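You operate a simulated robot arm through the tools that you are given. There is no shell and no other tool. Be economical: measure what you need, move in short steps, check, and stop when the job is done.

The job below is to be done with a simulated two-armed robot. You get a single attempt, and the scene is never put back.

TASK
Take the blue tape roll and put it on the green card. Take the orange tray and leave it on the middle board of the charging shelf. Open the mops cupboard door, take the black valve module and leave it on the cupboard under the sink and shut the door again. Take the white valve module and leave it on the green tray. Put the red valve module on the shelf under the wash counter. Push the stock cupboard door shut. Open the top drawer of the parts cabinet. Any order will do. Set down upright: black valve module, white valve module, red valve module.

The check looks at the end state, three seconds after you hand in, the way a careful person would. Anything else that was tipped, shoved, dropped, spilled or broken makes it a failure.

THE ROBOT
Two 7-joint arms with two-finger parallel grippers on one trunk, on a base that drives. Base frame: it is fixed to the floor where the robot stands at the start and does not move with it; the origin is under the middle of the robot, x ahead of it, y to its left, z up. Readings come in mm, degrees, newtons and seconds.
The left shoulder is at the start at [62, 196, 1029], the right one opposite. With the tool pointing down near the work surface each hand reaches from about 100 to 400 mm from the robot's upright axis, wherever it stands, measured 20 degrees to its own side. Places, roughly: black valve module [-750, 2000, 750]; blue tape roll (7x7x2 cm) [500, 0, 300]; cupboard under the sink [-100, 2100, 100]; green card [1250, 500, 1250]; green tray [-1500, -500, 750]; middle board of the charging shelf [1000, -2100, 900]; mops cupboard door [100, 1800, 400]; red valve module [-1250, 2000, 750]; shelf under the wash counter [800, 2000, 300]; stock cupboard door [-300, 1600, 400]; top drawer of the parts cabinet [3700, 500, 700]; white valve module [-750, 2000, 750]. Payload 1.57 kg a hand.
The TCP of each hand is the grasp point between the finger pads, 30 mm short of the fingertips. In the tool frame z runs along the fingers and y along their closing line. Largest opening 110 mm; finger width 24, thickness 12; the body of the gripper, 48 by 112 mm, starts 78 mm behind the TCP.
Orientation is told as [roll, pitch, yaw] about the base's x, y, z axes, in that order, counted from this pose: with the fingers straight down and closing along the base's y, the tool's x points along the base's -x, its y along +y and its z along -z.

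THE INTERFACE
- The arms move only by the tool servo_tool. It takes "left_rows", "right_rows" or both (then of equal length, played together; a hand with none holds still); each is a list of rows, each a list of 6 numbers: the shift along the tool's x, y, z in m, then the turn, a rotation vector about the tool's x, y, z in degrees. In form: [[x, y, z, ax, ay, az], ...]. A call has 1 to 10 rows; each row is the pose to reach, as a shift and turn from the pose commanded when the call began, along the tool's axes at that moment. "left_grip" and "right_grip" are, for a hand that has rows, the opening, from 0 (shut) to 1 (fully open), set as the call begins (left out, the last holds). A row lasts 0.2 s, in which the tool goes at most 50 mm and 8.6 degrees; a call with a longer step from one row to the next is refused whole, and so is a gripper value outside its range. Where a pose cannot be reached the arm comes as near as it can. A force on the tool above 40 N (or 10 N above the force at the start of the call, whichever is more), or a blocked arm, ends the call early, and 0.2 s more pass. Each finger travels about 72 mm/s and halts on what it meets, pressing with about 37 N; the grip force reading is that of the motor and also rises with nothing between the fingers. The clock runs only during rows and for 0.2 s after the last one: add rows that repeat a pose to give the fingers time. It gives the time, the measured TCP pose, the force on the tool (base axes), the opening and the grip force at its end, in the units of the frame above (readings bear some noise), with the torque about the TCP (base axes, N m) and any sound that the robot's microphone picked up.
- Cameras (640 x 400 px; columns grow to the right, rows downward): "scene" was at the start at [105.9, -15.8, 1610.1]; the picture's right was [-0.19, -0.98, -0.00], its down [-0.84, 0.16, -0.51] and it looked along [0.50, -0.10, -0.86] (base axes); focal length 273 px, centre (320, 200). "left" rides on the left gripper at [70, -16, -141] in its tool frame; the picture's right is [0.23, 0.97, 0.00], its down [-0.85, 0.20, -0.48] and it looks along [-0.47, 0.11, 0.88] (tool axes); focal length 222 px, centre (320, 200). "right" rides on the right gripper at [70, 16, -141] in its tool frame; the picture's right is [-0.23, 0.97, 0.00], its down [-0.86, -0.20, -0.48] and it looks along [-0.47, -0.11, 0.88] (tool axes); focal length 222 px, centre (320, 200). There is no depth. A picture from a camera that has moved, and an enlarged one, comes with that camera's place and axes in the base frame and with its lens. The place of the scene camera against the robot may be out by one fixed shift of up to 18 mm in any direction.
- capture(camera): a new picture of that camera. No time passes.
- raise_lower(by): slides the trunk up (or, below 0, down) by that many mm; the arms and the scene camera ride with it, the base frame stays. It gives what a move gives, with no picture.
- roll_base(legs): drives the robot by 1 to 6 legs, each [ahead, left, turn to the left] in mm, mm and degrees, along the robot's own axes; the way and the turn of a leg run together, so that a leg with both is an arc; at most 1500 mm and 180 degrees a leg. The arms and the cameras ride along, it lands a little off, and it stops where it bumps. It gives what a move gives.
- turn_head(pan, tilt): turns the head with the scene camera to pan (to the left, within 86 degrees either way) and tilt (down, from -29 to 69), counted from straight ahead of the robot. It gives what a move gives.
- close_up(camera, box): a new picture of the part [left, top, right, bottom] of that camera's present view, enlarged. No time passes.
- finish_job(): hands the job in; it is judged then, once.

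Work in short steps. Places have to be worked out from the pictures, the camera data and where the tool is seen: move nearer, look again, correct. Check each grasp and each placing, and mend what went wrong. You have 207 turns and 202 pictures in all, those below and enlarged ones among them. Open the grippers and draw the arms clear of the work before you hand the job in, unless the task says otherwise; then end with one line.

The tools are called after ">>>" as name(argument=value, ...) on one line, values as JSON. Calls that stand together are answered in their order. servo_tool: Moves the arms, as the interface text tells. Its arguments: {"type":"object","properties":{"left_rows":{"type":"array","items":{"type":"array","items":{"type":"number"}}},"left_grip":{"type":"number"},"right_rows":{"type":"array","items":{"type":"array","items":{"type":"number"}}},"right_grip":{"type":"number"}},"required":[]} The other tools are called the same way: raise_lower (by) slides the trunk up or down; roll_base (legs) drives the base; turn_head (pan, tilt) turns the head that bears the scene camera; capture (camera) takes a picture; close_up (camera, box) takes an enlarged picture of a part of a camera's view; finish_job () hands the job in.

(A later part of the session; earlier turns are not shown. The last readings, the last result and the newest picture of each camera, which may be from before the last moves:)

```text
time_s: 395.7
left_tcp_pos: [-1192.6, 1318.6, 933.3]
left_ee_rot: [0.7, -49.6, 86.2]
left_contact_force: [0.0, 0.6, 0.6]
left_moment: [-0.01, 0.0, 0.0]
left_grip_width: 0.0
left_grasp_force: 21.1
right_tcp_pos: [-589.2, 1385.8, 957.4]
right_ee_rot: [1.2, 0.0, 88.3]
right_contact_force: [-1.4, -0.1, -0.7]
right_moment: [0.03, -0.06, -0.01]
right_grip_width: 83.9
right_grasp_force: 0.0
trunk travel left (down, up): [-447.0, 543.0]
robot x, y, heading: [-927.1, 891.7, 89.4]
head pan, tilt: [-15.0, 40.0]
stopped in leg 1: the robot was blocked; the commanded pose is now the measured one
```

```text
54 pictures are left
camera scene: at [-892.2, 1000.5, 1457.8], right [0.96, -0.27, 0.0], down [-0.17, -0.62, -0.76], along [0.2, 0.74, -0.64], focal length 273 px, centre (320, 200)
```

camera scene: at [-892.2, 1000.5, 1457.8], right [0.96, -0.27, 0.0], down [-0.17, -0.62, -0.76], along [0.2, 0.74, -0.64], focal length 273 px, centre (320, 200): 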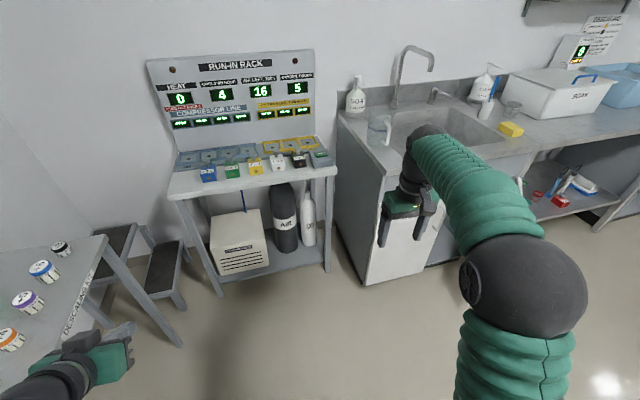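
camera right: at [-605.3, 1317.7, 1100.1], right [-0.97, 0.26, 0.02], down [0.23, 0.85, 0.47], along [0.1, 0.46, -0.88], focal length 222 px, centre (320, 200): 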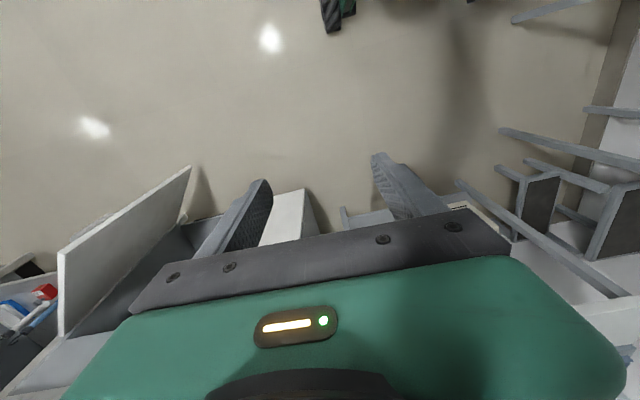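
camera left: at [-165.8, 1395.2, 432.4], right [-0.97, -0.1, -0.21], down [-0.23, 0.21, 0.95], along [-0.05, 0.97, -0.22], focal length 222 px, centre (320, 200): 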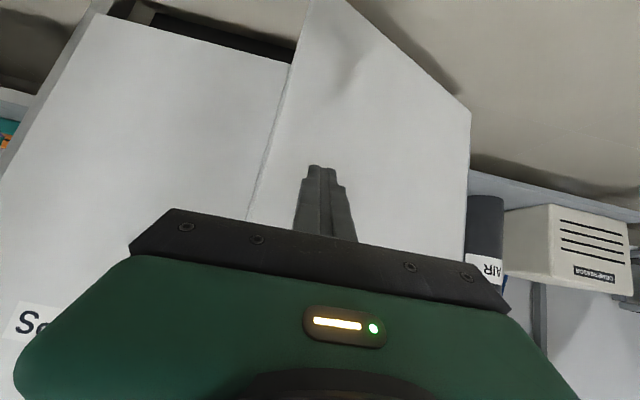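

The drive was blocked on the left. I look to the left to see what is there.

>>> turn_head(pan=60, tilt=45)

>>> capture(camera="scene")

```text
time_s: 397.1
left_tcp_pos: [-1192.3, 1318.0, 933.5]
left_ee_rot: [0.6, -49.5, 86.0]
left_contact_force: [0.4, -0.5, -0.9]
left_moment: [0.0, 0.0, -0.02]
left_grip_width: 0.0
left_grasp_force: 21.8
right_tcp_pos: [-590.9, 1385.4, 958.7]
right_ee_rot: [1.3, 0.3, 88.2]
right_contact_force: [0.1, 0.4, 0.2]
right_moment: [-0.02, -0.02, -0.01]
right_grip_width: 84.2
right_grasp_force: 0.1
trunk travel left (down, up): [-447.0, 543.0]
robot x, y, heading: [-925.0, 885.1, 89.5]
head pan, tilt: [60.0, 45.0]
```

```text
53 pictures are left
camera scene: at [-989.1, 959.3, 1450.8], right [0.51, 0.86, 0.0], down [0.61, -0.36, -0.71], along [-0.61, 0.36, -0.71], focal length 273 px, centre (320, 200)
```

scene: 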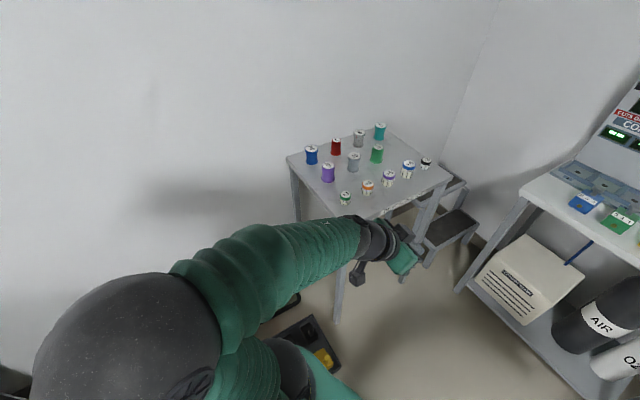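

The left elbow may have met the trolley frame there. I move right 200 mm and look back at it.

>>> roll_base(legs=[[0, -250, 0]])

>>> turn_head(pan=86, tilt=45)

>>> capture(camera="scene")

```text
time_s: 398.9
left_tcp_pos: [-959.0, 1315.6, 931.9]
left_ee_rot: [-0.2, -49.6, 86.9]
left_contact_force: [-0.8, 0.5, 0.4]
left_moment: [0.03, -0.07, -0.08]
left_grip_width: 0.0
left_grasp_force: 20.4
right_tcp_pos: [-357.3, 1385.5, 961.6]
right_ee_rot: [0.8, 0.1, 88.5]
right_contact_force: [0.5, 0.1, 0.2]
right_moment: [-0.01, -0.06, -0.01]
right_grip_width: 84.3
right_grasp_force: 0.0
trunk travel left (down, up): [-447.0, 543.0]
robot x, y, heading: [-686.1, 882.6, 89.6]
head pan, tilt: [60.0, 45.0]
```

```text
time_s: 399.8
left_tcp_pos: [-948.0, 1316.2, 934.8]
left_ee_rot: [0.8, -49.6, 86.1]
left_contact_force: [-0.2, 0.3, 1.0]
left_moment: [-0.04, 0.04, -0.01]
left_grip_width: 0.3
left_grasp_force: 21.0
right_tcp_pos: [-346.3, 1385.7, 957.5]
right_ee_rot: [1.4, 0.0, 88.4]
right_contact_force: [0.2, -0.3, -0.3]
right_moment: [-0.02, -0.02, 0.0]
right_grip_width: 84.1
right_grasp_force: 0.1
trunk travel left (down, up): [-447.0, 543.0]
robot x, y, heading: [-680.5, 885.5, 89.9]
head pan, tilt: [85.9, 45.0]
```

```text
52 pictures are left
camera scene: at [-755.3, 922.7, 1451.0], right [0.08, 1.0, 0.0], down [0.7, -0.06, -0.71], along [-0.71, 0.05, -0.71], focal length 273 px, centre (320, 200)
```

scene: 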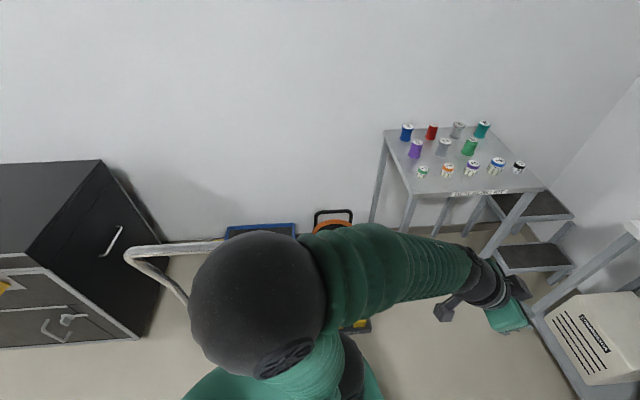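

I move further off to see the trolley unobstructed.

>>> roll_base(legs=[[0, -380, 0]])

>>> capture(camera="scene")

```text
time_s: 402.2
left_tcp_pos: [-576.4, 1315.5, 933.4]
left_ee_rot: [0.5, -49.6, 86.1]
left_contact_force: [0.2, -0.3, 0.0]
left_moment: [0.01, 0.01, -0.02]
left_grip_width: 0.0
left_grasp_force: 21.6
right_tcp_pos: [26.0, 1379.2, 960.1]
right_ee_rot: [1.1, 0.1, 88.1]
right_contact_force: [-0.5, 0.4, -0.6]
right_moment: [-0.02, -0.02, 0.03]
right_grip_width: 84.1
right_grasp_force: 0.1
trunk travel left (down, up): [-447.0, 543.0]
robot x, y, heading: [-308.9, 877.4, 89.3]
head pan, tilt: [85.9, 45.0]
```

```text
51 pictures are left
camera scene: at [-389.0, 919.9, 1450.5], right [0.08, 1.0, 0.0], down [0.71, -0.06, -0.7], along [-0.7, 0.06, -0.71], focal length 273 px, centre (320, 200)
```

scene: 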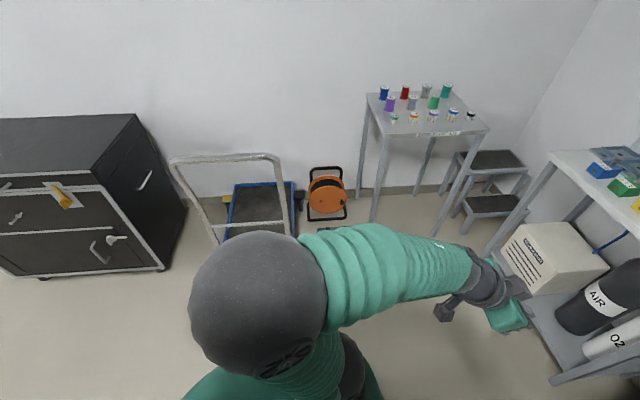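

The trolley handle still triangulates to the same place as before (−1189,854), so nothing moved. I bring the right hand inward and approach the rack by a route clear of the trolley.

>>> servo_tool(right_rows=[[0, 0.03, 0, 0, 0, 0], [0, 0.06, 0, 0, 0, 0], [0, 0.085, 0, 0, 0, 0], [0, 0.085, 0, 0, 0, 0]])

>>> roll_base(legs=[[0, 380, 0.6], [500, 0, 0], [0, 245, 0]])

>>> turn_head(pan=-15, tilt=50)

>>> capture(camera="right")

>>> capture(camera="scene")

```text
time_s: 403.2
left_tcp_pos: [-572.2, 1313.8, 934.8]
left_ee_rot: [0.8, -49.6, 85.7]
left_contact_force: [0.7, 0.6, 0.2]
left_moment: [-0.01, 0.04, -0.02]
left_grip_width: 0.1
left_grasp_force: 21.3
right_tcp_pos: [-54.7, 1381.9, 958.2]
right_ee_rot: [1.3, 0.1, 88.2]
right_contact_force: [0.8, 0.7, -0.3]
right_moment: [0.02, 0.01, -0.01]
right_grip_width: 84.3
right_grasp_force: 0.1
trunk travel left (down, up): [-447.0, 543.0]
robot x, y, heading: [-304.3, 882.6, 89.6]
head pan, tilt: [85.9, 45.0]
```

```text
time_s: 409.6
left_tcp_pos: [-1195.1, 1821.5, 936.1]
left_ee_rot: [1.4, -49.6, 85.4]
left_contact_force: [1.2, -0.3, 0.2]
left_moment: [0.01, 0.08, 0.05]
left_grip_width: 0.0
left_grasp_force: 21.5
right_tcp_pos: [-678.9, 1892.2, 956.4]
right_ee_rot: [1.7, 0.0, 88.2]
right_contact_force: [0.9, 0.3, 0.6]
right_moment: [-0.01, 0.1, -0.01]
right_grip_width: 84.2
right_grasp_force: 0.0
trunk travel left (down, up): [-447.0, 543.0]
robot x, y, heading: [-935.3, 1394.0, 89.3]
head pan, tilt: [85.9, 45.0]
```

```text
time_s: 411.4
left_tcp_pos: [-1202.6, 1821.4, 935.7]
left_ee_rot: [0.6, -49.7, 86.0]
left_contact_force: [-0.4, 0.8, 0.1]
left_moment: [-0.01, -0.01, 0.01]
left_grip_width: 0.0
left_grasp_force: 21.7
right_tcp_pos: [-688.2, 1891.6, 960.1]
right_ee_rot: [1.1, 0.1, 88.4]
right_contact_force: [-0.4, 0.1, -0.1]
right_moment: [0.04, 0.02, 0.01]
right_grip_width: 84.4
right_grasp_force: 0.1
trunk travel left (down, up): [-447.0, 543.0]
robot x, y, heading: [-938.1, 1391.8, 89.6]
head pan, tilt: [-15.0, 50.0]
```

```text
50 pictures are left
camera right: at [-702.4, 1822.4, 1101.9], right [-0.97, 0.26, 0.02], down [0.23, 0.85, 0.47], along [0.1, 0.46, -0.88], focal length 222 px, centre (320, 200)
```

right: 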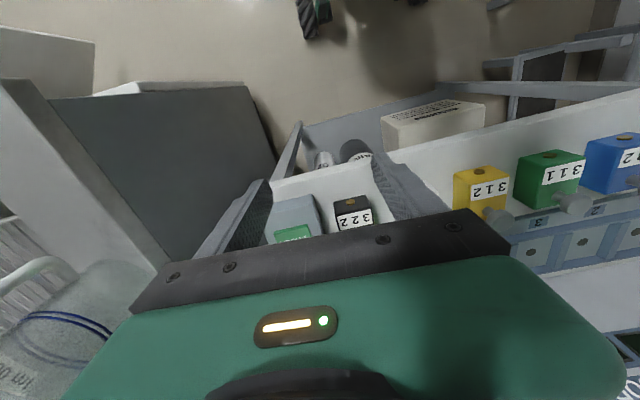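

```text
49 pictures are left
camera scene: at [-910.9, 1496.3, 1443.8], right [0.96, -0.27, 0.0], down [-0.2, -0.74, -0.64], along [0.17, 0.62, -0.77], focal length 273 px, centre (320, 200)
```

scene: 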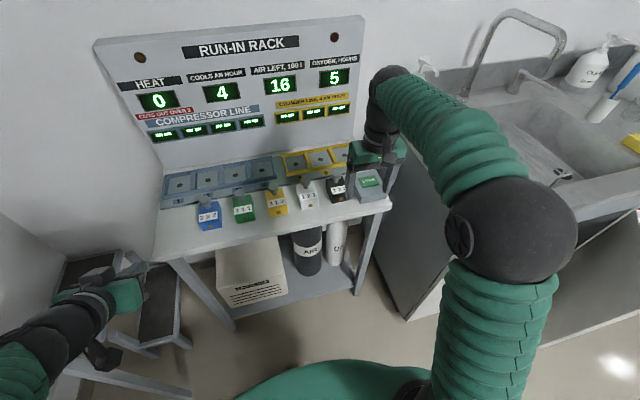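

Black sits at about (−710,2028) with the grey box 31 mm to its right. I move over it and lower with the right arm only, so the left hand stays high.

>>> roll_base(legs=[[0, 24, 0.4], [136, 0, 0]])

>>> servo_tool(right_rows=[[0, 0, 0.03, 0, 0, 0], [0, 0, 0.06, 0, 0, 0], [0, 0, 0.075, 0, 0, 0], [0, 0, 0.075, 0, 0, 0]], right_grip=0.64)

>>> capture(camera="right")

```text
time_s: 413.1
left_tcp_pos: [-1224.3, 1955.8, 936.2]
left_ee_rot: [1.0, -49.6, 86.1]
left_contact_force: [0.2, -0.3, -0.3]
left_moment: [0.01, 0.02, -0.02]
left_grip_width: 0.0
left_grasp_force: 21.4
right_tcp_pos: [-709.5, 2028.4, 958.4]
right_ee_rot: [1.5, 0.2, 88.8]
right_contact_force: [0.3, 0.5, -0.2]
right_moment: [-0.02, 0.0, -0.02]
right_grip_width: 84.4
right_grasp_force: 0.0
trunk travel left (down, up): [-447.0, 543.0]
robot x, y, heading: [-958.5, 1527.2, 90.0]
head pan, tilt: [-15.0, 50.0]
```

```text
time_s: 414.1
left_tcp_pos: [-1230.8, 1954.0, 933.3]
left_ee_rot: [0.5, -49.7, 86.5]
left_contact_force: [-1.1, -0.4, -1.2]
left_moment: [0.02, -0.04, 0.02]
left_grip_width: 0.0
left_grasp_force: 21.2
right_tcp_pos: [-715.7, 2026.1, 885.0]
right_ee_rot: [1.1, 0.1, 88.7]
right_contact_force: [0.7, -0.5, 0.4]
right_moment: [0.02, -0.04, 0.02]
right_grip_width: 70.7
right_grasp_force: 0.1
trunk travel left (down, up): [-447.0, 543.0]
robot x, y, heading: [-958.5, 1525.5, 90.0]
head pan, tilt: [-15.0, 50.0]
```

```text
48 pictures are left
camera right: at [-730.8, 1957.6, 1027.8], right [-0.97, 0.25, 0.02], down [0.23, 0.85, 0.47], along [0.1, 0.46, -0.88], focal length 222 px, centre (320, 200)
```

right: 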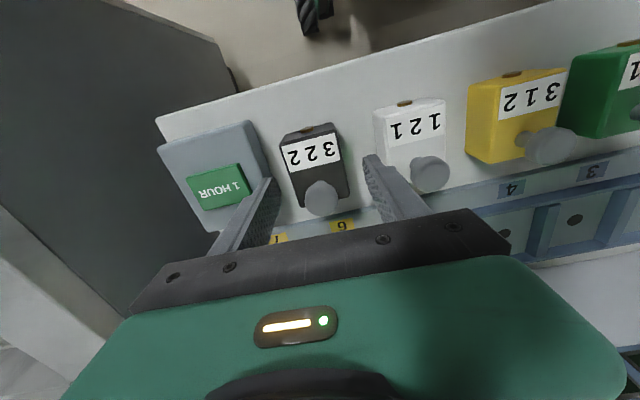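

Aligned: black spans −744…−685, TCP at −716. Descend 70 mm.

>>> servo_tool(right_rows=[[0, 0, 0.025, 0, 0, 0], [0, 0, 0.045, 0, 0, 0], [0, 0, 0.06, 0, 0, 0], [0, 0, 0.066, 0, 0, 0], [0, 0, 0.07, 0, 0, 0], [0, 0, 0.07, 0, 0, 0]])

>>> servo_tool(right_rows=[[0, 0, 0, 0, 0, 0], [0, 0, 0, 0, 0, 0], [0, 0, 0, 0, 0, 0], [0, 0, 0, 0, 0, 0]], right_grip=0)

>>> capture(camera="right")

```text
time_s: 415.5
left_tcp_pos: [-1228.4, 1954.3, 934.3]
left_ee_rot: [0.6, -49.7, 86.4]
left_contact_force: [-0.2, 0.1, -0.4]
left_moment: [0.0, 0.03, -0.02]
left_grip_width: 0.1
left_grasp_force: 21.6
right_tcp_pos: [-716.1, 2027.7, 815.3]
right_ee_rot: [1.2, 0.1, 88.6]
right_contact_force: [0.4, -0.3, 0.0]
right_moment: [0.03, 0.03, 0.0]
right_grip_width: 70.6
right_grasp_force: 0.0
trunk travel left (down, up): [-447.0, 543.0]
robot x, y, heading: [-957.0, 1527.8, 90.1]
head pan, tilt: [-15.0, 50.0]
```

```text
time_s: 416.5
left_tcp_pos: [-1229.1, 1954.7, 934.0]
left_ee_rot: [0.6, -49.7, 86.4]
left_contact_force: [0.5, 0.0, -0.2]
left_moment: [-0.01, 0.02, 0.0]
left_grip_width: 0.0
left_grasp_force: 21.3
right_tcp_pos: [-715.7, 2027.8, 815.0]
right_ee_rot: [1.2, 0.1, 88.7]
right_contact_force: [1.0, -0.4, 0.8]
right_moment: [0.04, -0.12, -0.02]
right_grip_width: 55.7
right_grasp_force: 36.5
trunk travel left (down, up): [-447.0, 543.0]
robot x, y, heading: [-957.5, 1529.9, 89.9]
head pan, tilt: [-15.0, 50.0]
```

```text
47 pictures are left
camera right: at [-730.3, 1958.8, 956.9], right [-0.97, 0.25, 0.02], down [0.23, 0.85, 0.47], along [0.1, 0.46, -0.88], focal length 222 px, centre (320, 200)
```

right: 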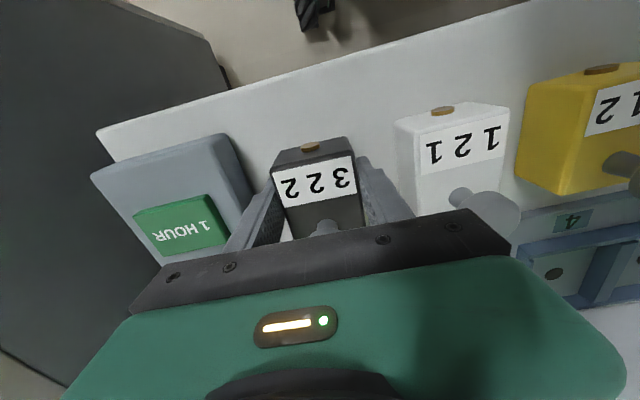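

Black is held. I lift it, back out (keeping clear of the trolley), shift right, and test the low tool-down reach in free space before the cupboard.

>>> servo_tool(right_rows=[[0, 0, -0.03, 0, 0, 0], [0, 0, -0.07, 0, 0, 0], [0, 0, -0.11, 0, 0, 0]])

>>> roll_base(legs=[[-340, 0, 0], [0, -700, 0]])

>>> raise_lower(by=-400)

>>> servo_tool(right_rows=[[0, 0, 0.04, 0, 0, 0], [0, 0, 0.08, 0, 0, 0], [0, 0, 0.12, 0, 0, 0], [0, 0, 0.16, 0, 0, 0], [0, 0, 0.2, 0, 0, 0], [0, 0, 0.24, 0, 0, 0], [0, 0, 0.28, 0, 0, 0], [0, 0, 0.28, 0, 0, 0]])

>>> turn_head(pan=-30, tilt=45)

>>> capture(camera="scene")

```text
time_s: 417.3
left_tcp_pos: [-1228.7, 1955.5, 933.5]
left_ee_rot: [0.7, -49.6, 86.3]
left_contact_force: [-0.1, -0.6, 0.6]
left_moment: [0.0, -0.02, 0.02]
left_grip_width: 0.0
left_grasp_force: 21.3
right_tcp_pos: [-713.9, 2028.3, 924.4]
right_ee_rot: [1.2, 0.1, 88.6]
right_contact_force: [-0.1, -0.3, -2.6]
right_moment: [-0.01, 0.0, 0.01]
right_grip_width: 56.0
right_grasp_force: 37.0
trunk travel left (down, up): [-447.0, 543.0]
robot x, y, heading: [-960.5, 1527.5, 89.7]
head pan, tilt: [-15.0, 50.0]
```

```text
time_s: 422.9
left_tcp_pos: [-532.0, 1616.1, 933.3]
left_ee_rot: [0.5, -49.7, 86.0]
left_contact_force: [0.2, 0.0, 0.4]
left_moment: [0.02, 0.0, 0.0]
left_grip_width: 0.1
left_grasp_force: 21.3
right_tcp_pos: [-17.5, 1686.5, 924.0]
right_ee_rot: [1.1, 0.1, 88.1]
right_contact_force: [0.5, -0.4, -3.8]
right_moment: [-0.07, -0.01, 0.0]
right_grip_width: 55.9
right_grasp_force: 37.5
trunk travel left (down, up): [-447.0, 543.0]
robot x, y, heading: [-264.9, 1184.3, 89.4]
head pan, tilt: [-15.0, 50.0]
```

```text
time_s: 426.7
left_tcp_pos: [-530.6, 1614.8, 533.7]
left_ee_rot: [0.6, -49.7, 85.8]
left_contact_force: [0.2, -0.6, 0.5]
left_moment: [0.01, 0.02, -0.01]
left_grip_width: 0.1
left_grasp_force: 21.3
right_tcp_pos: [-16.4, 1685.2, 523.8]
right_ee_rot: [1.3, -0.1, 88.1]
right_contact_force: [-0.2, 0.6, -3.1]
right_moment: [-0.05, 0.01, 0.0]
right_grip_width: 55.8
right_grasp_force: 37.3
trunk travel left (down, up): [-47.0, 943.0]
robot x, y, heading: [-263.2, 1183.7, 89.6]
head pan, tilt: [-15.0, 50.0]
```

```text
time_s: 428.5
left_tcp_pos: [-529.9, 1615.4, 534.4]
left_ee_rot: [0.7, -49.7, 85.8]
left_contact_force: [-0.7, 0.3, -0.1]
left_moment: [0.01, -0.03, 0.02]
left_grip_width: 0.0
left_grasp_force: 21.1
right_tcp_pos: [-19.9, 1684.8, 244.1]
right_ee_rot: [1.2, -0.1, 88.2]
right_contact_force: [0.8, -0.4, -3.6]
right_moment: [-0.04, -0.02, -0.02]
right_grip_width: 55.8
right_grasp_force: 37.4
trunk travel left (down, up): [-47.0, 943.0]
robot x, y, heading: [-266.4, 1188.2, 89.5]
head pan, tilt: [-15.0, 50.0]
```

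```text
time_s: 429.3
left_tcp_pos: [-529.7, 1614.9, 532.5]
left_ee_rot: [0.7, -49.7, 85.8]
left_contact_force: [0.7, -0.8, 0.5]
left_moment: [0.0, 0.01, 0.01]
left_grip_width: 0.2
left_grasp_force: 21.1
right_tcp_pos: [-20.1, 1683.2, 244.9]
right_ee_rot: [1.2, 0.0, 88.3]
right_contact_force: [0.9, 0.5, -3.3]
right_moment: [-0.02, 0.0, 0.0]
right_grip_width: 56.2
right_grasp_force: 36.9
trunk travel left (down, up): [-47.0, 943.0]
robot x, y, heading: [-268.7, 1182.4, 89.4]
head pan, tilt: [-30.0, 45.0]
```

```text
46 pictures are left
camera scene: at [-217.2, 1285.8, 1050.6], right [0.86, -0.51, 0.0], down [-0.36, -0.61, -0.71], along [0.36, 0.61, -0.71], focal length 273 px, centre (320, 200)
```

scene: 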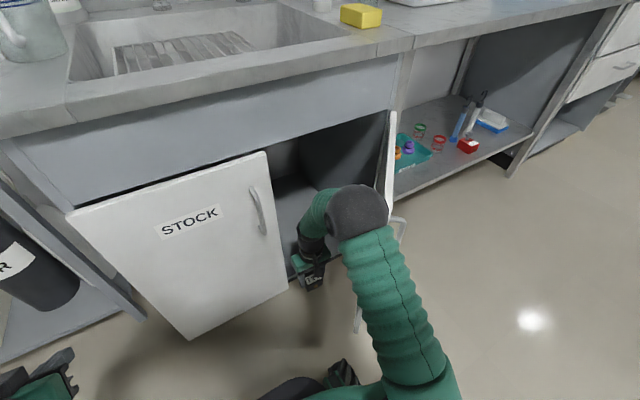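

Reach is fine. I drop the trunk 45 mm to lower the elbow, move 25 mm right, and extend the arm into the cupboard.

>>> raise_lower(by=-45)

>>> roll_base(legs=[[0, -25, 0.5]])

>>> servo_tool(right_rows=[[-0.02, 0, 0, 0, 0, 0], [-0.04, 0, 0, 0, 0, 0], [-0.06, 0, 0, 0, 0, 0], [-0.08, 0, 0, 0, 0, 0], [-0.08, 0, 0, 0, 0, 0]])

>>> capture(camera="scene")

>>> capture(camera="right")

```text
time_s: 430.2
left_tcp_pos: [-530.6, 1615.4, 489.9]
left_ee_rot: [0.7, -49.7, 85.8]
left_contact_force: [0.4, 0.1, -0.9]
left_moment: [0.01, 0.01, 0.0]
left_grip_width: 0.0
left_grasp_force: 21.3
right_tcp_pos: [-20.1, 1684.5, 199.7]
right_ee_rot: [1.2, 0.0, 88.2]
right_contact_force: [0.1, 0.5, -3.6]
right_moment: [-0.01, 0.0, 0.01]
right_grip_width: 55.8
right_grasp_force: 37.4
trunk travel left (down, up): [-2.0, 988.0]
robot x, y, heading: [-267.2, 1187.3, 89.5]
head pan, tilt: [-30.0, 45.0]
```

```text
time_s: 431.0
left_tcp_pos: [-512.2, 1612.6, 489.3]
left_ee_rot: [0.3, -49.7, 86.7]
left_contact_force: [-0.2, 0.9, -0.6]
left_moment: [0.0, -0.05, -0.05]
left_grip_width: 0.0
left_grasp_force: 21.0
right_tcp_pos: [-2.3, 1685.8, 201.2]
right_ee_rot: [0.9, 0.0, 88.7]
right_contact_force: [-0.1, 0.0, -2.6]
right_moment: [0.01, -0.04, -0.02]
right_grip_width: 55.9
right_grasp_force: 37.1
trunk travel left (down, up): [-2.0, 988.0]
robot x, y, heading: [-243.3, 1184.7, 89.9]
head pan, tilt: [-30.0, 45.0]
```

```text
time_s: 432.2
left_tcp_pos: [-510.9, 1612.5, 489.7]
left_ee_rot: [0.7, -49.7, 86.3]
left_contact_force: [0.4, 0.3, -0.2]
left_moment: [0.01, 0.02, 0.03]
left_grip_width: 0.0
left_grasp_force: 21.8
right_tcp_pos: [-0.3, 1765.9, 199.9]
right_ee_rot: [1.2, -0.1, 88.6]
right_contact_force: [0.5, 0.3, -2.7]
right_moment: [-0.01, 0.02, 0.06]
right_grip_width: 56.0
right_grasp_force: 37.2
trunk travel left (down, up): [-2.0, 988.0]
robot x, y, heading: [-242.7, 1183.4, 89.8]
head pan, tilt: [-30.0, 45.0]
```

```text
45 pictures are left
camera scene: at [-194.6, 1286.2, 1005.6], right [0.86, -0.5, 0.0], down [-0.36, -0.61, -0.71], along [0.35, 0.61, -0.71], focal length 273 px, centre (320, 200)
```

scene: 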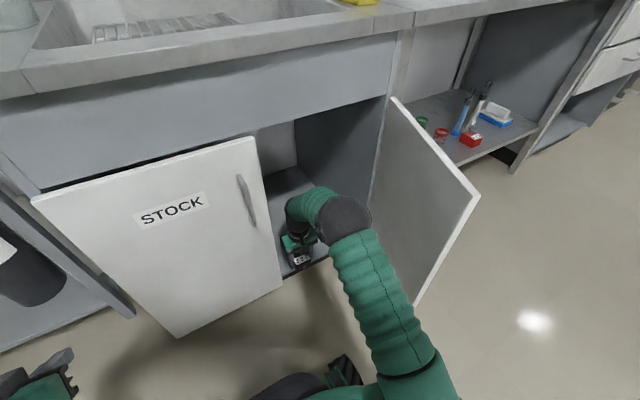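

```text
44 pictures are left
camera right: at [-13.4, 1697.4, 341.8], right [-0.97, 0.25, 0.02], down [0.23, 0.85, 0.47], along [0.1, 0.46, -0.88], focal length 222 px, centre (320, 200)
```

right: 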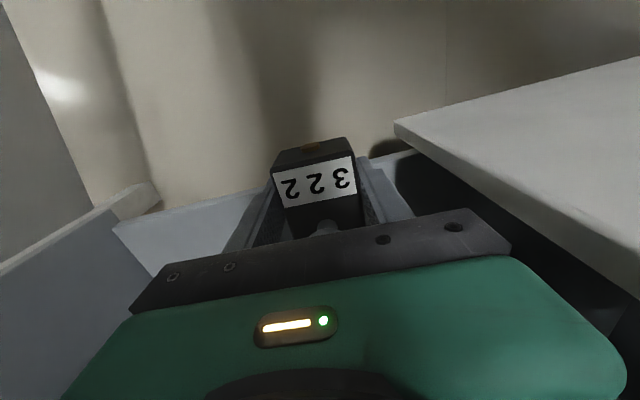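

The elbow nudged the mops door wide open, which helps. I go 15 mm right and 80 mm further in, then look.

>>> roll_base(legs=[[0, -15, 0], [85, 0, 0]])

>>> capture(camera="right")

>>> capture(camera="scene")

```text
time_s: 433.7
left_tcp_pos: [-495.2, 1699.5, 490.6]
left_ee_rot: [0.7, -49.6, 86.3]
left_contact_force: [-0.1, -0.6, -0.5]
left_moment: [-0.01, 0.0, 0.04]
left_grip_width: 0.0
left_grasp_force: 21.5
right_tcp_pos: [16.4, 1852.9, 198.4]
right_ee_rot: [1.3, 0.0, 88.6]
right_contact_force: [0.5, -0.8, -1.8]
right_moment: [-0.01, -0.04, 0.0]
right_grip_width: 55.8
right_grasp_force: 36.9
trunk travel left (down, up): [-2.0, 988.0]
robot x, y, heading: [-227.3, 1270.0, 90.0]
head pan, tilt: [-30.0, 45.0]
```

```text
43 pictures are left
camera right: at [2.0, 1783.7, 341.7], right [-0.97, 0.25, 0.02], down [0.23, 0.85, 0.47], along [0.1, 0.46, -0.88], focal length 222 px, centre (320, 200)
```

right: 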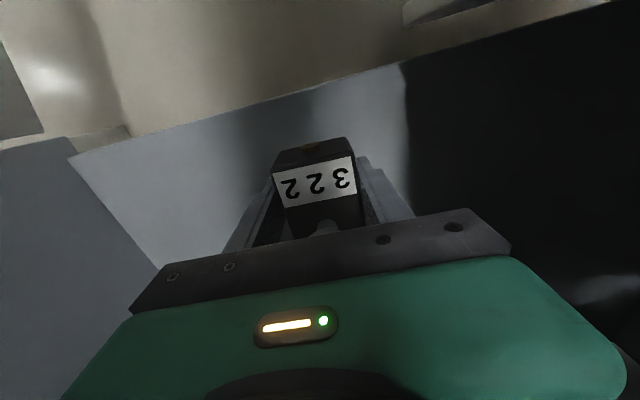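

```text
42 pictures are left
camera scene: at [-179.2, 1372.7, 1005.6], right [0.86, -0.5, 0.0], down [-0.36, -0.61, -0.71], along [0.35, 0.61, -0.71], focal length 273 px, centre (320, 200)
```

scene: 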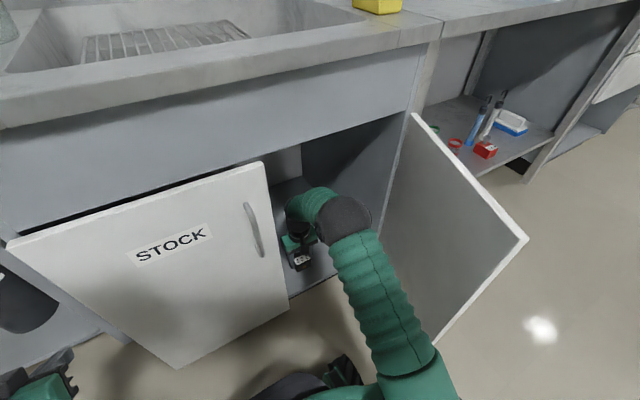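

Over the cupboard floor (front edge y≈1789). Go 25 mm further, then lower to contact.

>>> roll_base(legs=[[25, 0, 0]])

>>> servo_tool(right_rows=[[0, 0, 0.015, 0, 0, 0], [0, 0, 0.03, 0, 0, 0], [0, 0, 0.04, 0, 0, 0], [0, 0, 0.045, 0, 0, 0], [0, 0, 0.05, 0, 0, 0], [0, 0, 0.055, 0, 0, 0], [0, 0, 0.06, 0, 0, 0], [0, 0, 0.065, 0, 0, 0], [0, 0, 0.07, 0, 0, 0], [0, 0, 0.075, 0, 0, 0]])

>>> capture(camera="right")

```text
time_s: 434.5
left_tcp_pos: [-496.1, 1723.1, 489.2]
left_ee_rot: [0.7, -49.8, 86.3]
left_contact_force: [0.1, 0.0, 0.9]
left_moment: [0.01, 0.02, -0.01]
left_grip_width: 0.0
left_grasp_force: 21.6
right_tcp_pos: [17.9, 1877.7, 200.1]
right_ee_rot: [1.3, 0.1, 88.6]
right_contact_force: [0.2, -0.3, -3.3]
right_moment: [-0.02, 0.01, -0.02]
right_grip_width: 55.7
right_grasp_force: 36.9
trunk travel left (down, up): [-2.0, 988.0]
robot x, y, heading: [-227.3, 1297.8, 89.8]
head pan, tilt: [-30.0, 45.0]
```

```text
time_s: 436.1
left_tcp_pos: [-495.8, 1721.5, 492.4]
left_ee_rot: [0.5, -50.0, 86.4]
left_contact_force: [-0.2, 0.1, -0.1]
left_moment: [0.02, 0.0, -0.01]
left_grip_width: 0.1
left_grasp_force: 21.3
right_tcp_pos: [15.6, 1879.7, 149.4]
right_ee_rot: [1.1, -0.5, 88.6]
right_contact_force: [-3.5, -13.6, 27.4]
right_moment: [-0.05, -0.84, -0.4]
right_grip_width: 56.0
right_grasp_force: 37.3
trunk travel left (down, up): [-2.0, 988.0]
robot x, y, heading: [-225.8, 1297.5, 89.6]
head pan, tilt: [-30.0, 45.0]
stopped in row 7 (right hand): the force on the tool passed its limit at 43 N (the readings are from after the stop); the commanded pose is now the measured one
```

```text
41 pictures are left
camera right: at [0.6, 1809.3, 290.5], right [-0.97, 0.25, 0.02], down [0.23, 0.85, 0.48], along [0.1, 0.47, -0.88], focal length 222 px, centre (320, 200)
```

right: 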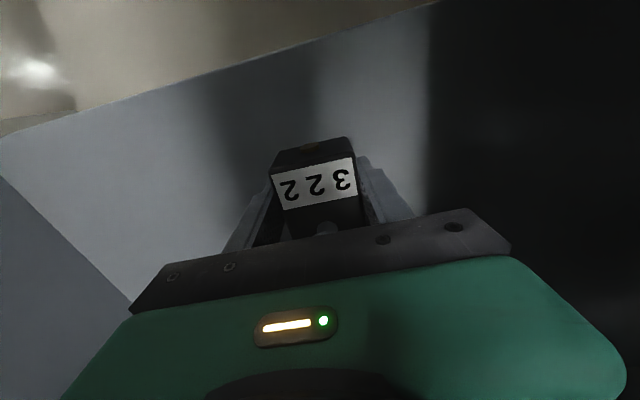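

Contact with the cupboard floor at module-bottom z≈118. Release, lift, and check.

>>> servo_tool(right_rows=[[0, 0, -0.002, 0, 0, 0], [0, 0, -0.002, 0, 0, 0], [0, 0, -0.002, 0, 0, 0], [0, 0, -0.03, 0, 0, 0], [0, 0, -0.07, 0, 0, 0], [0, 0, -0.09, 0, 0, 0]], right_grip=0.75)

>>> capture(camera="right")

>>> roll_base(legs=[[-330, 0, 0]])

>>> capture(camera="scene")

```text
time_s: 437.5
left_tcp_pos: [-495.1, 1723.0, 490.1]
left_ee_rot: [0.8, -49.9, 86.4]
left_contact_force: [0.2, 0.9, -0.4]
left_moment: [-0.02, 0.01, -0.03]
left_grip_width: 0.0
left_grasp_force: 21.5
right_tcp_pos: [18.7, 1879.3, 235.0]
right_ee_rot: [1.2, -0.3, 88.8]
right_contact_force: [-0.1, 0.1, -0.3]
right_moment: [-0.01, 0.01, 0.01]
right_grip_width: 82.5
right_grasp_force: 0.2
trunk travel left (down, up): [-2.0, 988.0]
robot x, y, heading: [-224.2, 1297.0, 89.9]
head pan, tilt: [-30.0, 45.0]
```

```text
40 pictures are left
camera right: at [3.2, 1809.1, 376.4], right [-0.97, 0.25, 0.02], down [0.23, 0.85, 0.48], along [0.1, 0.47, -0.88], focal length 222 px, centre (320, 200)
```

right: 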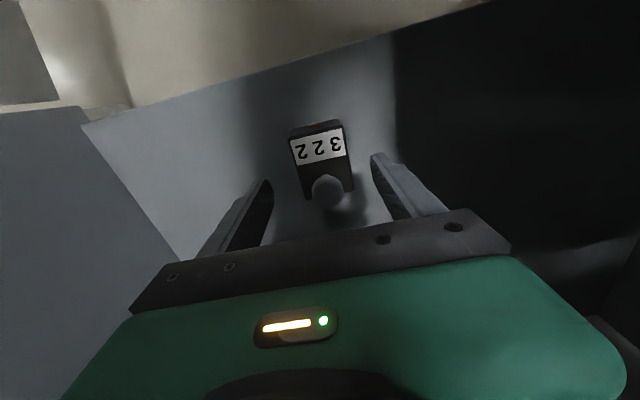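

```text
time_s: 439.6
left_tcp_pos: [-495.2, 1392.3, 490.5]
left_ee_rot: [0.6, -49.9, 86.4]
left_contact_force: [0.0, -0.4, -0.5]
left_moment: [0.03, 0.0, -0.04]
left_grip_width: 0.0
left_grasp_force: 22.0
right_tcp_pos: [16.5, 1548.3, 234.8]
right_ee_rot: [1.3, -0.3, 88.5]
right_contact_force: [-0.1, 0.4, 0.4]
right_moment: [0.02, -0.02, -0.02]
right_grip_width: 82.5
right_grasp_force: 0.2
trunk travel left (down, up): [-2.0, 988.0]
robot x, y, heading: [-225.9, 963.5, 89.9]
head pan, tilt: [-30.0, 45.0]
```

```text
39 pictures are left
camera scene: at [-180.4, 1066.3, 1005.7], right [0.86, -0.5, 0.0], down [-0.36, -0.61, -0.71], along [0.36, 0.61, -0.71], focal length 273 px, centre (320, 200)
```

scene: 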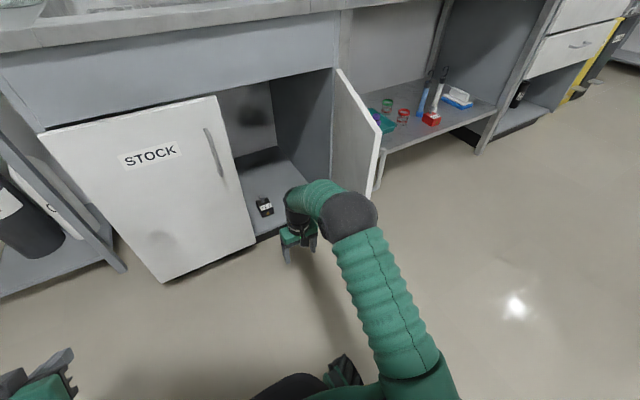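

Black stands upright in the cupboard. To shut the mops door I go round to its right and push its outer face with the closed left fist, below handle height.

>>> servo_tool(left_rows=[[0.023, 0, 0.02, 0, 0, 0], [0.046, 0, 0.039, 0, 0, 0], [0.046, 0, 0.039, 0, 0, 0]])

>>> roll_base(legs=[[0, -870, 0], [150, 0, 0]])

>>> turn_head(pan=25, tilt=40)

>>> capture(camera="scene")

```text
time_s: 440.4
left_tcp_pos: [-509.8, 1418.4, 444.3]
left_ee_rot: [0.6, -49.8, 86.3]
left_contact_force: [0.3, 0.0, 0.2]
left_moment: [-0.02, -0.03, -0.02]
left_grip_width: 0.0
left_grasp_force: 21.4
left hand out of reach, approached as far as the arm can: row 1, 2, 3
right_tcp_pos: [17.5, 1548.5, 234.4]
right_ee_rot: [1.3, -0.5, 88.6]
right_contact_force: [-0.7, 0.0, 0.3]
right_moment: [0.0, -0.02, 0.0]
right_grip_width: 82.4
right_grasp_force: 0.0
trunk travel left (down, up): [-2.0, 988.0]
robot x, y, heading: [-225.3, 965.3, 89.8]
head pan, tilt: [-30.0, 45.0]
```

```text
time_s: 442.5
left_tcp_pos: [-273.7, 1416.1, 448.9]
left_ee_rot: [1.3, -50.0, 85.6]
left_contact_force: [0.8, -0.2, 0.0]
left_moment: [-0.03, 0.03, 0.03]
left_grip_width: 0.2
left_grasp_force: 21.1
right_tcp_pos: [240.6, 1544.7, 235.7]
right_ee_rot: [2.5, -0.2, 89.0]
right_contact_force: [-13.4, -1.5, 3.9]
right_moment: [0.38, -1.95, 0.15]
right_grip_width: 82.8
right_grasp_force: 0.1
trunk travel left (down, up): [-2.0, 988.0]
robot x, y, heading: [3.9, 967.0, 89.4]
head pan, tilt: [-30.0, 45.0]
stopped in leg 1: the force on the tool passed its limit at 70 N (the readings are from after the stop); the commanded pose is now the measured one
```

```text
time_s: 443.8
left_tcp_pos: [-278.7, 1417.1, 445.7]
left_ee_rot: [0.7, -49.8, 86.1]
left_contact_force: [0.2, -0.1, 1.1]
left_moment: [-0.01, 0.0, 0.02]
left_grip_width: 0.0
left_grasp_force: 21.3
right_tcp_pos: [240.2, 1544.9, 236.6]
right_ee_rot: [2.0, -0.3, 88.8]
right_contact_force: [-0.4, -0.1, 0.6]
right_moment: [0.01, 0.01, 0.02]
right_grip_width: 82.5
right_grasp_force: 0.1
trunk travel left (down, up): [-2.0, 988.0]
robot x, y, heading: [2.0, 965.1, 89.9]
head pan, tilt: [25.0, 40.0]
```

```text
38 pictures are left
camera scene: at [-27.8, 1072.7, 1012.9], right [0.91, 0.42, 0.0], down [0.27, -0.59, -0.76], along [-0.32, 0.7, -0.64], focal length 273 px, centre (320, 200)
```

scene: 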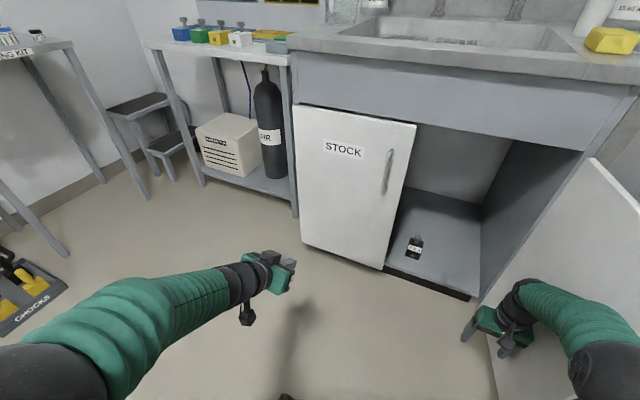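

My right hand brushed the open door (it merely swung wider). I back away first, then pass in front of it.

>>> roll_base(legs=[[-250, 0, 0], [0, -720, 0]])

>>> turn_head(pan=40, tilt=35)

>>> capture(camera="scene")

```text
time_s: 449.2
left_tcp_pos: [463.1, 1160.6, 445.5]
left_ee_rot: [0.7, -49.9, 86.1]
left_contact_force: [-0.5, 0.4, -0.3]
left_moment: [0.02, 0.0, 0.01]
left_grip_width: 0.0
left_grasp_force: 21.2
right_tcp_pos: [982.9, 1287.5, 235.9]
right_ee_rot: [1.9, -0.1, 88.8]
right_contact_force: [0.0, -0.1, -0.9]
right_moment: [0.0, -0.03, -0.03]
right_grip_width: 82.5
right_grasp_force: 0.1
trunk travel left (down, up): [-2.0, 988.0]
robot x, y, heading: [745.0, 708.3, 89.6]
head pan, tilt: [25.0, 40.0]
```

```text
time_s: 450.0
left_tcp_pos: [463.8, 1159.4, 445.1]
left_ee_rot: [0.7, -50.0, 86.1]
left_contact_force: [-0.2, -0.3, 0.8]
left_moment: [-0.01, -0.04, 0.0]
left_grip_width: 0.1
left_grasp_force: 21.1
right_tcp_pos: [981.7, 1287.0, 235.3]
right_ee_rot: [2.0, -0.2, 88.8]
right_contact_force: [0.2, -0.5, -0.6]
right_moment: [0.02, 0.02, -0.01]
right_grip_width: 82.6
right_grasp_force: 0.0
trunk travel left (down, up): [-2.0, 988.0]
robot x, y, heading: [743.2, 707.4, 89.6]
head pan, tilt: [40.0, 35.0]
```

```text
37 pictures are left
camera scene: at [694.0, 806.0, 1020.5], right [0.77, 0.64, 0.0], down [0.37, -0.44, -0.82], along [-0.52, 0.63, -0.58], focal length 273 px, centre (320, 200)
```

scene: 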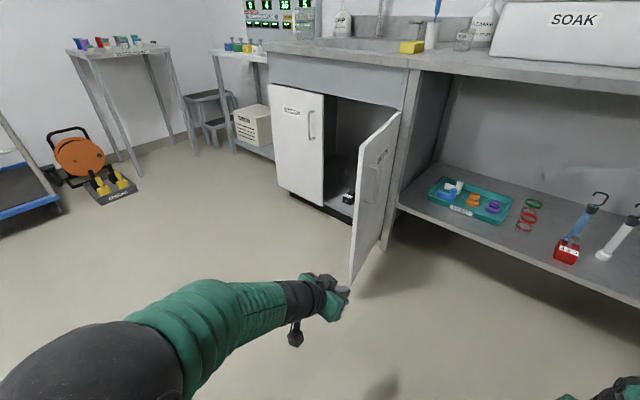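

Door edge is near (340,1430). I advance 350 mm so the left fist is beside the door's outer face, then push left.

>>> roll_base(legs=[[350, 0, 0]])

>>> roll_base(legs=[[0, 90, 0]])

>>> roll_base(legs=[[0, 60, 0]])

>>> roll_base(legs=[[0, 60, 0]])

>>> capture(camera="scene")

```text
time_s: 452.3
left_tcp_pos: [467.9, 1511.0, 445.3]
left_ee_rot: [0.6, -50.1, 85.9]
left_contact_force: [-0.2, 0.7, 0.5]
left_moment: [-0.01, 0.02, -0.01]
left_grip_width: 0.3
left_grasp_force: 21.5
right_tcp_pos: [988.3, 1637.0, 237.4]
right_ee_rot: [1.9, -0.1, 88.7]
right_contact_force: [0.3, 0.0, -0.8]
right_moment: [0.0, 0.0, 0.01]
right_grip_width: 82.8
right_grasp_force: 0.1
trunk travel left (down, up): [-2.0, 988.0]
robot x, y, heading: [751.1, 1057.8, 89.5]
head pan, tilt: [40.0, 35.0]
```

```text
time_s: 453.4
left_tcp_pos: [377.4, 1511.2, 446.2]
left_ee_rot: [0.7, -50.0, 86.1]
left_contact_force: [-0.3, -0.7, -0.1]
left_moment: [0.03, -0.02, 0.01]
left_grip_width: 0.0
left_grasp_force: 21.1
right_tcp_pos: [895.8, 1636.4, 238.1]
right_ee_rot: [1.8, -0.3, 88.7]
right_contact_force: [-1.1, -0.2, 0.9]
right_moment: [0.0, -0.03, 0.03]
right_grip_width: 82.5
right_grasp_force: 0.0
trunk travel left (down, up): [-2.0, 988.0]
robot x, y, heading: [654.8, 1055.3, 89.5]
head pan, tilt: [40.0, 35.0]
```

```text
time_s: 454.3
left_tcp_pos: [318.5, 1511.2, 447.7]
left_ee_rot: [0.8, -50.1, 86.1]
left_contact_force: [0.2, 0.1, -0.9]
left_moment: [0.02, -0.03, -0.02]
left_grip_width: 0.0
left_grasp_force: 21.5
right_tcp_pos: [836.2, 1638.3, 238.3]
right_ee_rot: [1.9, -0.4, 88.6]
right_contact_force: [0.0, 0.4, 0.5]
right_moment: [0.04, -0.01, -0.04]
right_grip_width: 82.4
right_grasp_force: 0.2
trunk travel left (down, up): [-2.0, 988.0]
robot x, y, heading: [596.6, 1059.8, 89.0]
head pan, tilt: [40.0, 35.0]
```

```text
time_s: 455.3
left_tcp_pos: [257.6, 1511.1, 446.0]
left_ee_rot: [0.5, -50.2, 86.2]
left_contact_force: [-0.6, -1.2, 0.1]
left_moment: [0.01, -0.03, 0.03]
left_grip_width: 0.2
left_grasp_force: 21.6
right_tcp_pos: [777.9, 1638.7, 239.2]
right_ee_rot: [1.8, -0.4, 88.6]
right_contact_force: [-0.6, -0.9, 0.6]
right_moment: [0.01, -0.01, -0.03]
right_grip_width: 82.5
right_grasp_force: 0.1
trunk travel left (down, up): [-2.0, 988.0]
robot x, y, heading: [542.0, 1060.2, 89.5]
head pan, tilt: [40.0, 35.0]
```

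```text
36 pictures are left
camera scene: at [491.3, 1158.0, 1020.6], right [0.77, 0.64, 0.0], down [0.36, -0.44, -0.82], along [-0.52, 0.63, -0.57], focal length 273 px, centre (320, 200)
```

scene: 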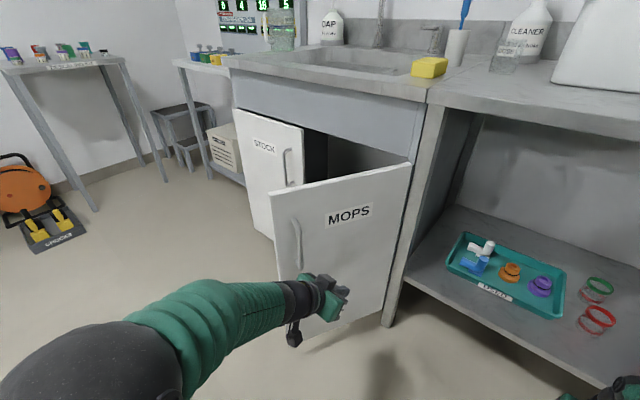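

The door is swinging in. Continue diagonally forward-left.

>>> roll_base(legs=[[50, 60, 0]])

>>> roll_base(legs=[[55, 50, 0]])

>>> roll_base(legs=[[55, 30, 0]])

>>> capture(camera="scene")

```text
time_s: 456.3
left_tcp_pos: [200.1, 1560.9, 446.9]
left_ee_rot: [0.4, -50.2, 86.2]
left_contact_force: [-0.3, 0.9, 0.1]
left_moment: [0.01, -0.01, -0.03]
left_grip_width: 0.0
left_grasp_force: 21.7
right_tcp_pos: [719.3, 1687.9, 239.1]
right_ee_rot: [1.7, -0.5, 88.6]
right_contact_force: [-0.5, 0.0, 0.1]
right_moment: [-0.02, -0.02, 0.02]
right_grip_width: 82.7
right_grasp_force: 0.1
trunk travel left (down, up): [-2.0, 988.0]
robot x, y, heading: [480.4, 1111.0, 89.7]
head pan, tilt: [40.0, 35.0]
```

```text
time_s: 457.4
left_tcp_pos: [148.9, 1615.4, 447.3]
left_ee_rot: [0.2, -50.3, 86.4]
left_contact_force: [0.0, -0.1, 0.0]
left_moment: [0.02, -0.04, 0.0]
left_grip_width: 0.0
left_grasp_force: 21.0
right_tcp_pos: [669.0, 1743.6, 240.0]
right_ee_rot: [1.7, -0.5, 88.8]
right_contact_force: [0.5, 0.1, 0.4]
right_moment: [0.0, -0.04, 0.0]
right_grip_width: 82.5
right_grasp_force: 0.1
trunk travel left (down, up): [-2.0, 988.0]
robot x, y, heading: [431.7, 1164.2, 89.6]
head pan, tilt: [40.0, 35.0]
```

```text
time_s: 458.3
left_tcp_pos: [131.0, 1651.2, 446.7]
left_ee_rot: [-0.2, -50.5, 86.7]
left_contact_force: [0.5, 0.3, -0.6]
left_moment: [0.02, -0.04, -0.01]
left_grip_width: 0.0
left_grasp_force: 21.6
right_tcp_pos: [651.0, 1771.6, 240.5]
right_ee_rot: [1.3, 0.8, 89.1]
right_contact_force: [-0.4, -0.3, 1.2]
right_moment: [-0.01, 0.0, 0.01]
right_grip_width: 82.5
right_grasp_force: 0.0
trunk travel left (down, up): [-2.0, 988.0]
robot x, y, heading: [411.6, 1202.8, 89.6]
head pan, tilt: [40.0, 35.0]
stopped in leg 1: the force on the tool passed its limit at 82 N (the readings are from after the stop); the commanded pose is now the measured one
```

```text
35 pictures are left
camera scene: at [361.6, 1300.4, 1020.3], right [0.77, 0.64, 0.0], down [0.37, -0.44, -0.82], along [-0.52, 0.63, -0.58], focal length 273 px, centre (320, 200)
```

scene: 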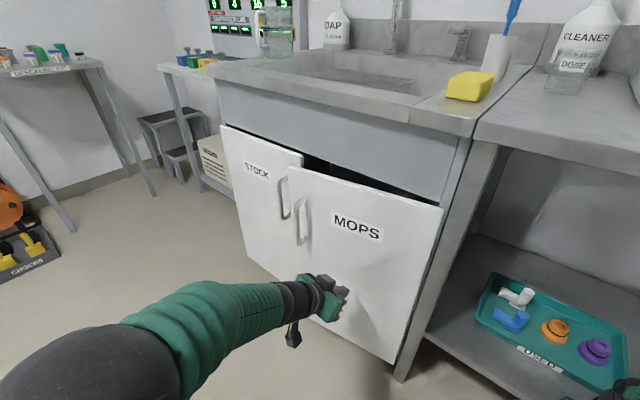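

Door nearly shut. The right wrist touched the shelf's front edge, so I draw the right hand back 150 mm before the final push.

>>> servo_tool(right_rows=[[0.03, 0, 0, 0, 0, 0], [0.06, 0, 0, 0, 0, 0], [0.1, 0, 0, 0, 0, 0], [0.14, 0, 0, 0, 0, 0], [0.17, 0, 0, 0, 0, 0]])

>>> roll_base(legs=[[40, 20, 0]])

>>> capture(camera="scene")

```text
time_s: 459.5
left_tcp_pos: [132.5, 1651.9, 447.0]
left_ee_rot: [0.1, -50.4, 86.5]
left_contact_force: [0.1, 0.5, -0.3]
left_moment: [0.01, -0.04, -0.02]
left_grip_width: 0.0
left_grasp_force: 21.5
right_tcp_pos: [648.4, 1601.1, 239.1]
right_ee_rot: [1.5, 0.7, 89.2]
right_contact_force: [0.3, -0.9, -0.9]
right_moment: [0.0, 0.01, 0.03]
right_grip_width: 82.7
right_grasp_force: 0.1
trunk travel left (down, up): [-2.0, 988.0]
robot x, y, heading: [413.8, 1201.8, 89.6]
head pan, tilt: [40.0, 35.0]
```

```text
time_s: 460.4
left_tcp_pos: [114.2, 1693.0, 447.4]
left_ee_rot: [0.2, -50.5, 86.3]
left_contact_force: [0.3, 0.4, -0.2]
left_moment: [0.0, 0.03, -0.02]
left_grip_width: 0.1
left_grasp_force: 21.7
right_tcp_pos: [629.9, 1642.3, 240.7]
right_ee_rot: [1.6, 1.0, 89.1]
right_contact_force: [0.1, -0.2, 0.0]
right_moment: [0.0, 0.03, -0.01]
right_grip_width: 82.7
right_grasp_force: 0.0
trunk travel left (down, up): [-2.0, 988.0]
robot x, y, heading: [393.6, 1245.1, 89.7]
head pan, tilt: [40.0, 35.0]
```

```text
34 pictures are left
camera scene: at [346.2, 1340.8, 1020.6], right [0.77, 0.64, 0.0], down [0.36, -0.44, -0.82], along [-0.52, 0.63, -0.57], focal length 273 px, centre (320, 200)
```

scene: 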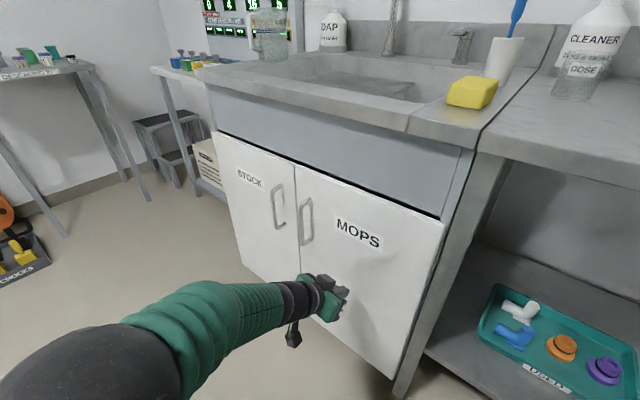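

Both doors look shut; I press gently to make sure.

>>> roll_base(legs=[[22, 0, 0]])

>>> servo_tool(left_rows=[[-0.003, 0, 0.004, 0, 0, 0], [-0.006, 0, 0.008, 0, 0, 0], [-0.01, 0, 0.012, 0, 0, 0], [-0.014, 0, 0.016, 0, 0, 0]])

>>> close_up(camera="scene", box=[190, 80, 460, 300])

```text
time_s: 461.2
left_tcp_pos: [112.9, 1715.1, 447.6]
left_ee_rot: [0.1, -50.6, 86.5]
left_contact_force: [-0.5, 0.6, 0.8]
left_moment: [-0.02, -0.02, 0.02]
left_grip_width: 0.0
left_grasp_force: 21.0
right_tcp_pos: [631.0, 1664.7, 242.2]
right_ee_rot: [1.5, 0.8, 89.1]
right_contact_force: [-0.5, -0.7, 0.0]
right_moment: [-0.01, -0.01, 0.04]
right_grip_width: 82.7
right_grasp_force: 0.0
trunk travel left (down, up): [-2.0, 988.0]
robot x, y, heading: [395.1, 1264.7, 89.4]
head pan, tilt: [40.0, 35.0]
```

```text
time_s: 461.8
left_tcp_pos: [113.8, 1718.1, 445.3]
left_ee_rot: [0.0, -50.1, 86.8]
left_contact_force: [0.0, -15.6, 5.5]
left_moment: [0.05, 0.06, 0.0]
left_grip_width: 0.0
left_grasp_force: 21.5
right_tcp_pos: [629.9, 1662.9, 241.7]
right_ee_rot: [1.5, 0.7, 89.2]
right_contact_force: [0.1, 0.0, 0.1]
right_moment: [0.0, 0.0, -0.02]
right_grip_width: 82.4
right_grasp_force: 0.0
trunk travel left (down, up): [-2.0, 988.0]
robot x, y, heading: [395.7, 1262.0, 89.6]
head pan, tilt: [40.0, 35.0]
stopped in row 3 (left hand): the force on the tool passed its limit at 50 N (the readings are from after the stop); the commanded pose is now the measured one
```

```text
1.82 times, centred on (325, 190) of scene
camera zoom: at [345.4, 1360.5, 1020.8], right [0.77, 0.64, 0.0], down [0.36, -0.44, -0.82], along [-0.52, 0.63, -0.57], focal length 496 px, centre (311, 218)
```

zoom: 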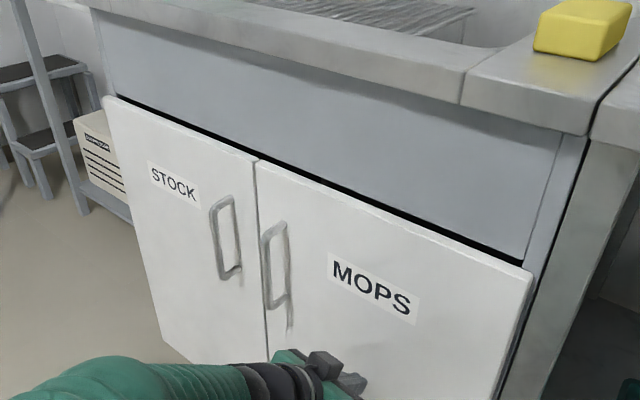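

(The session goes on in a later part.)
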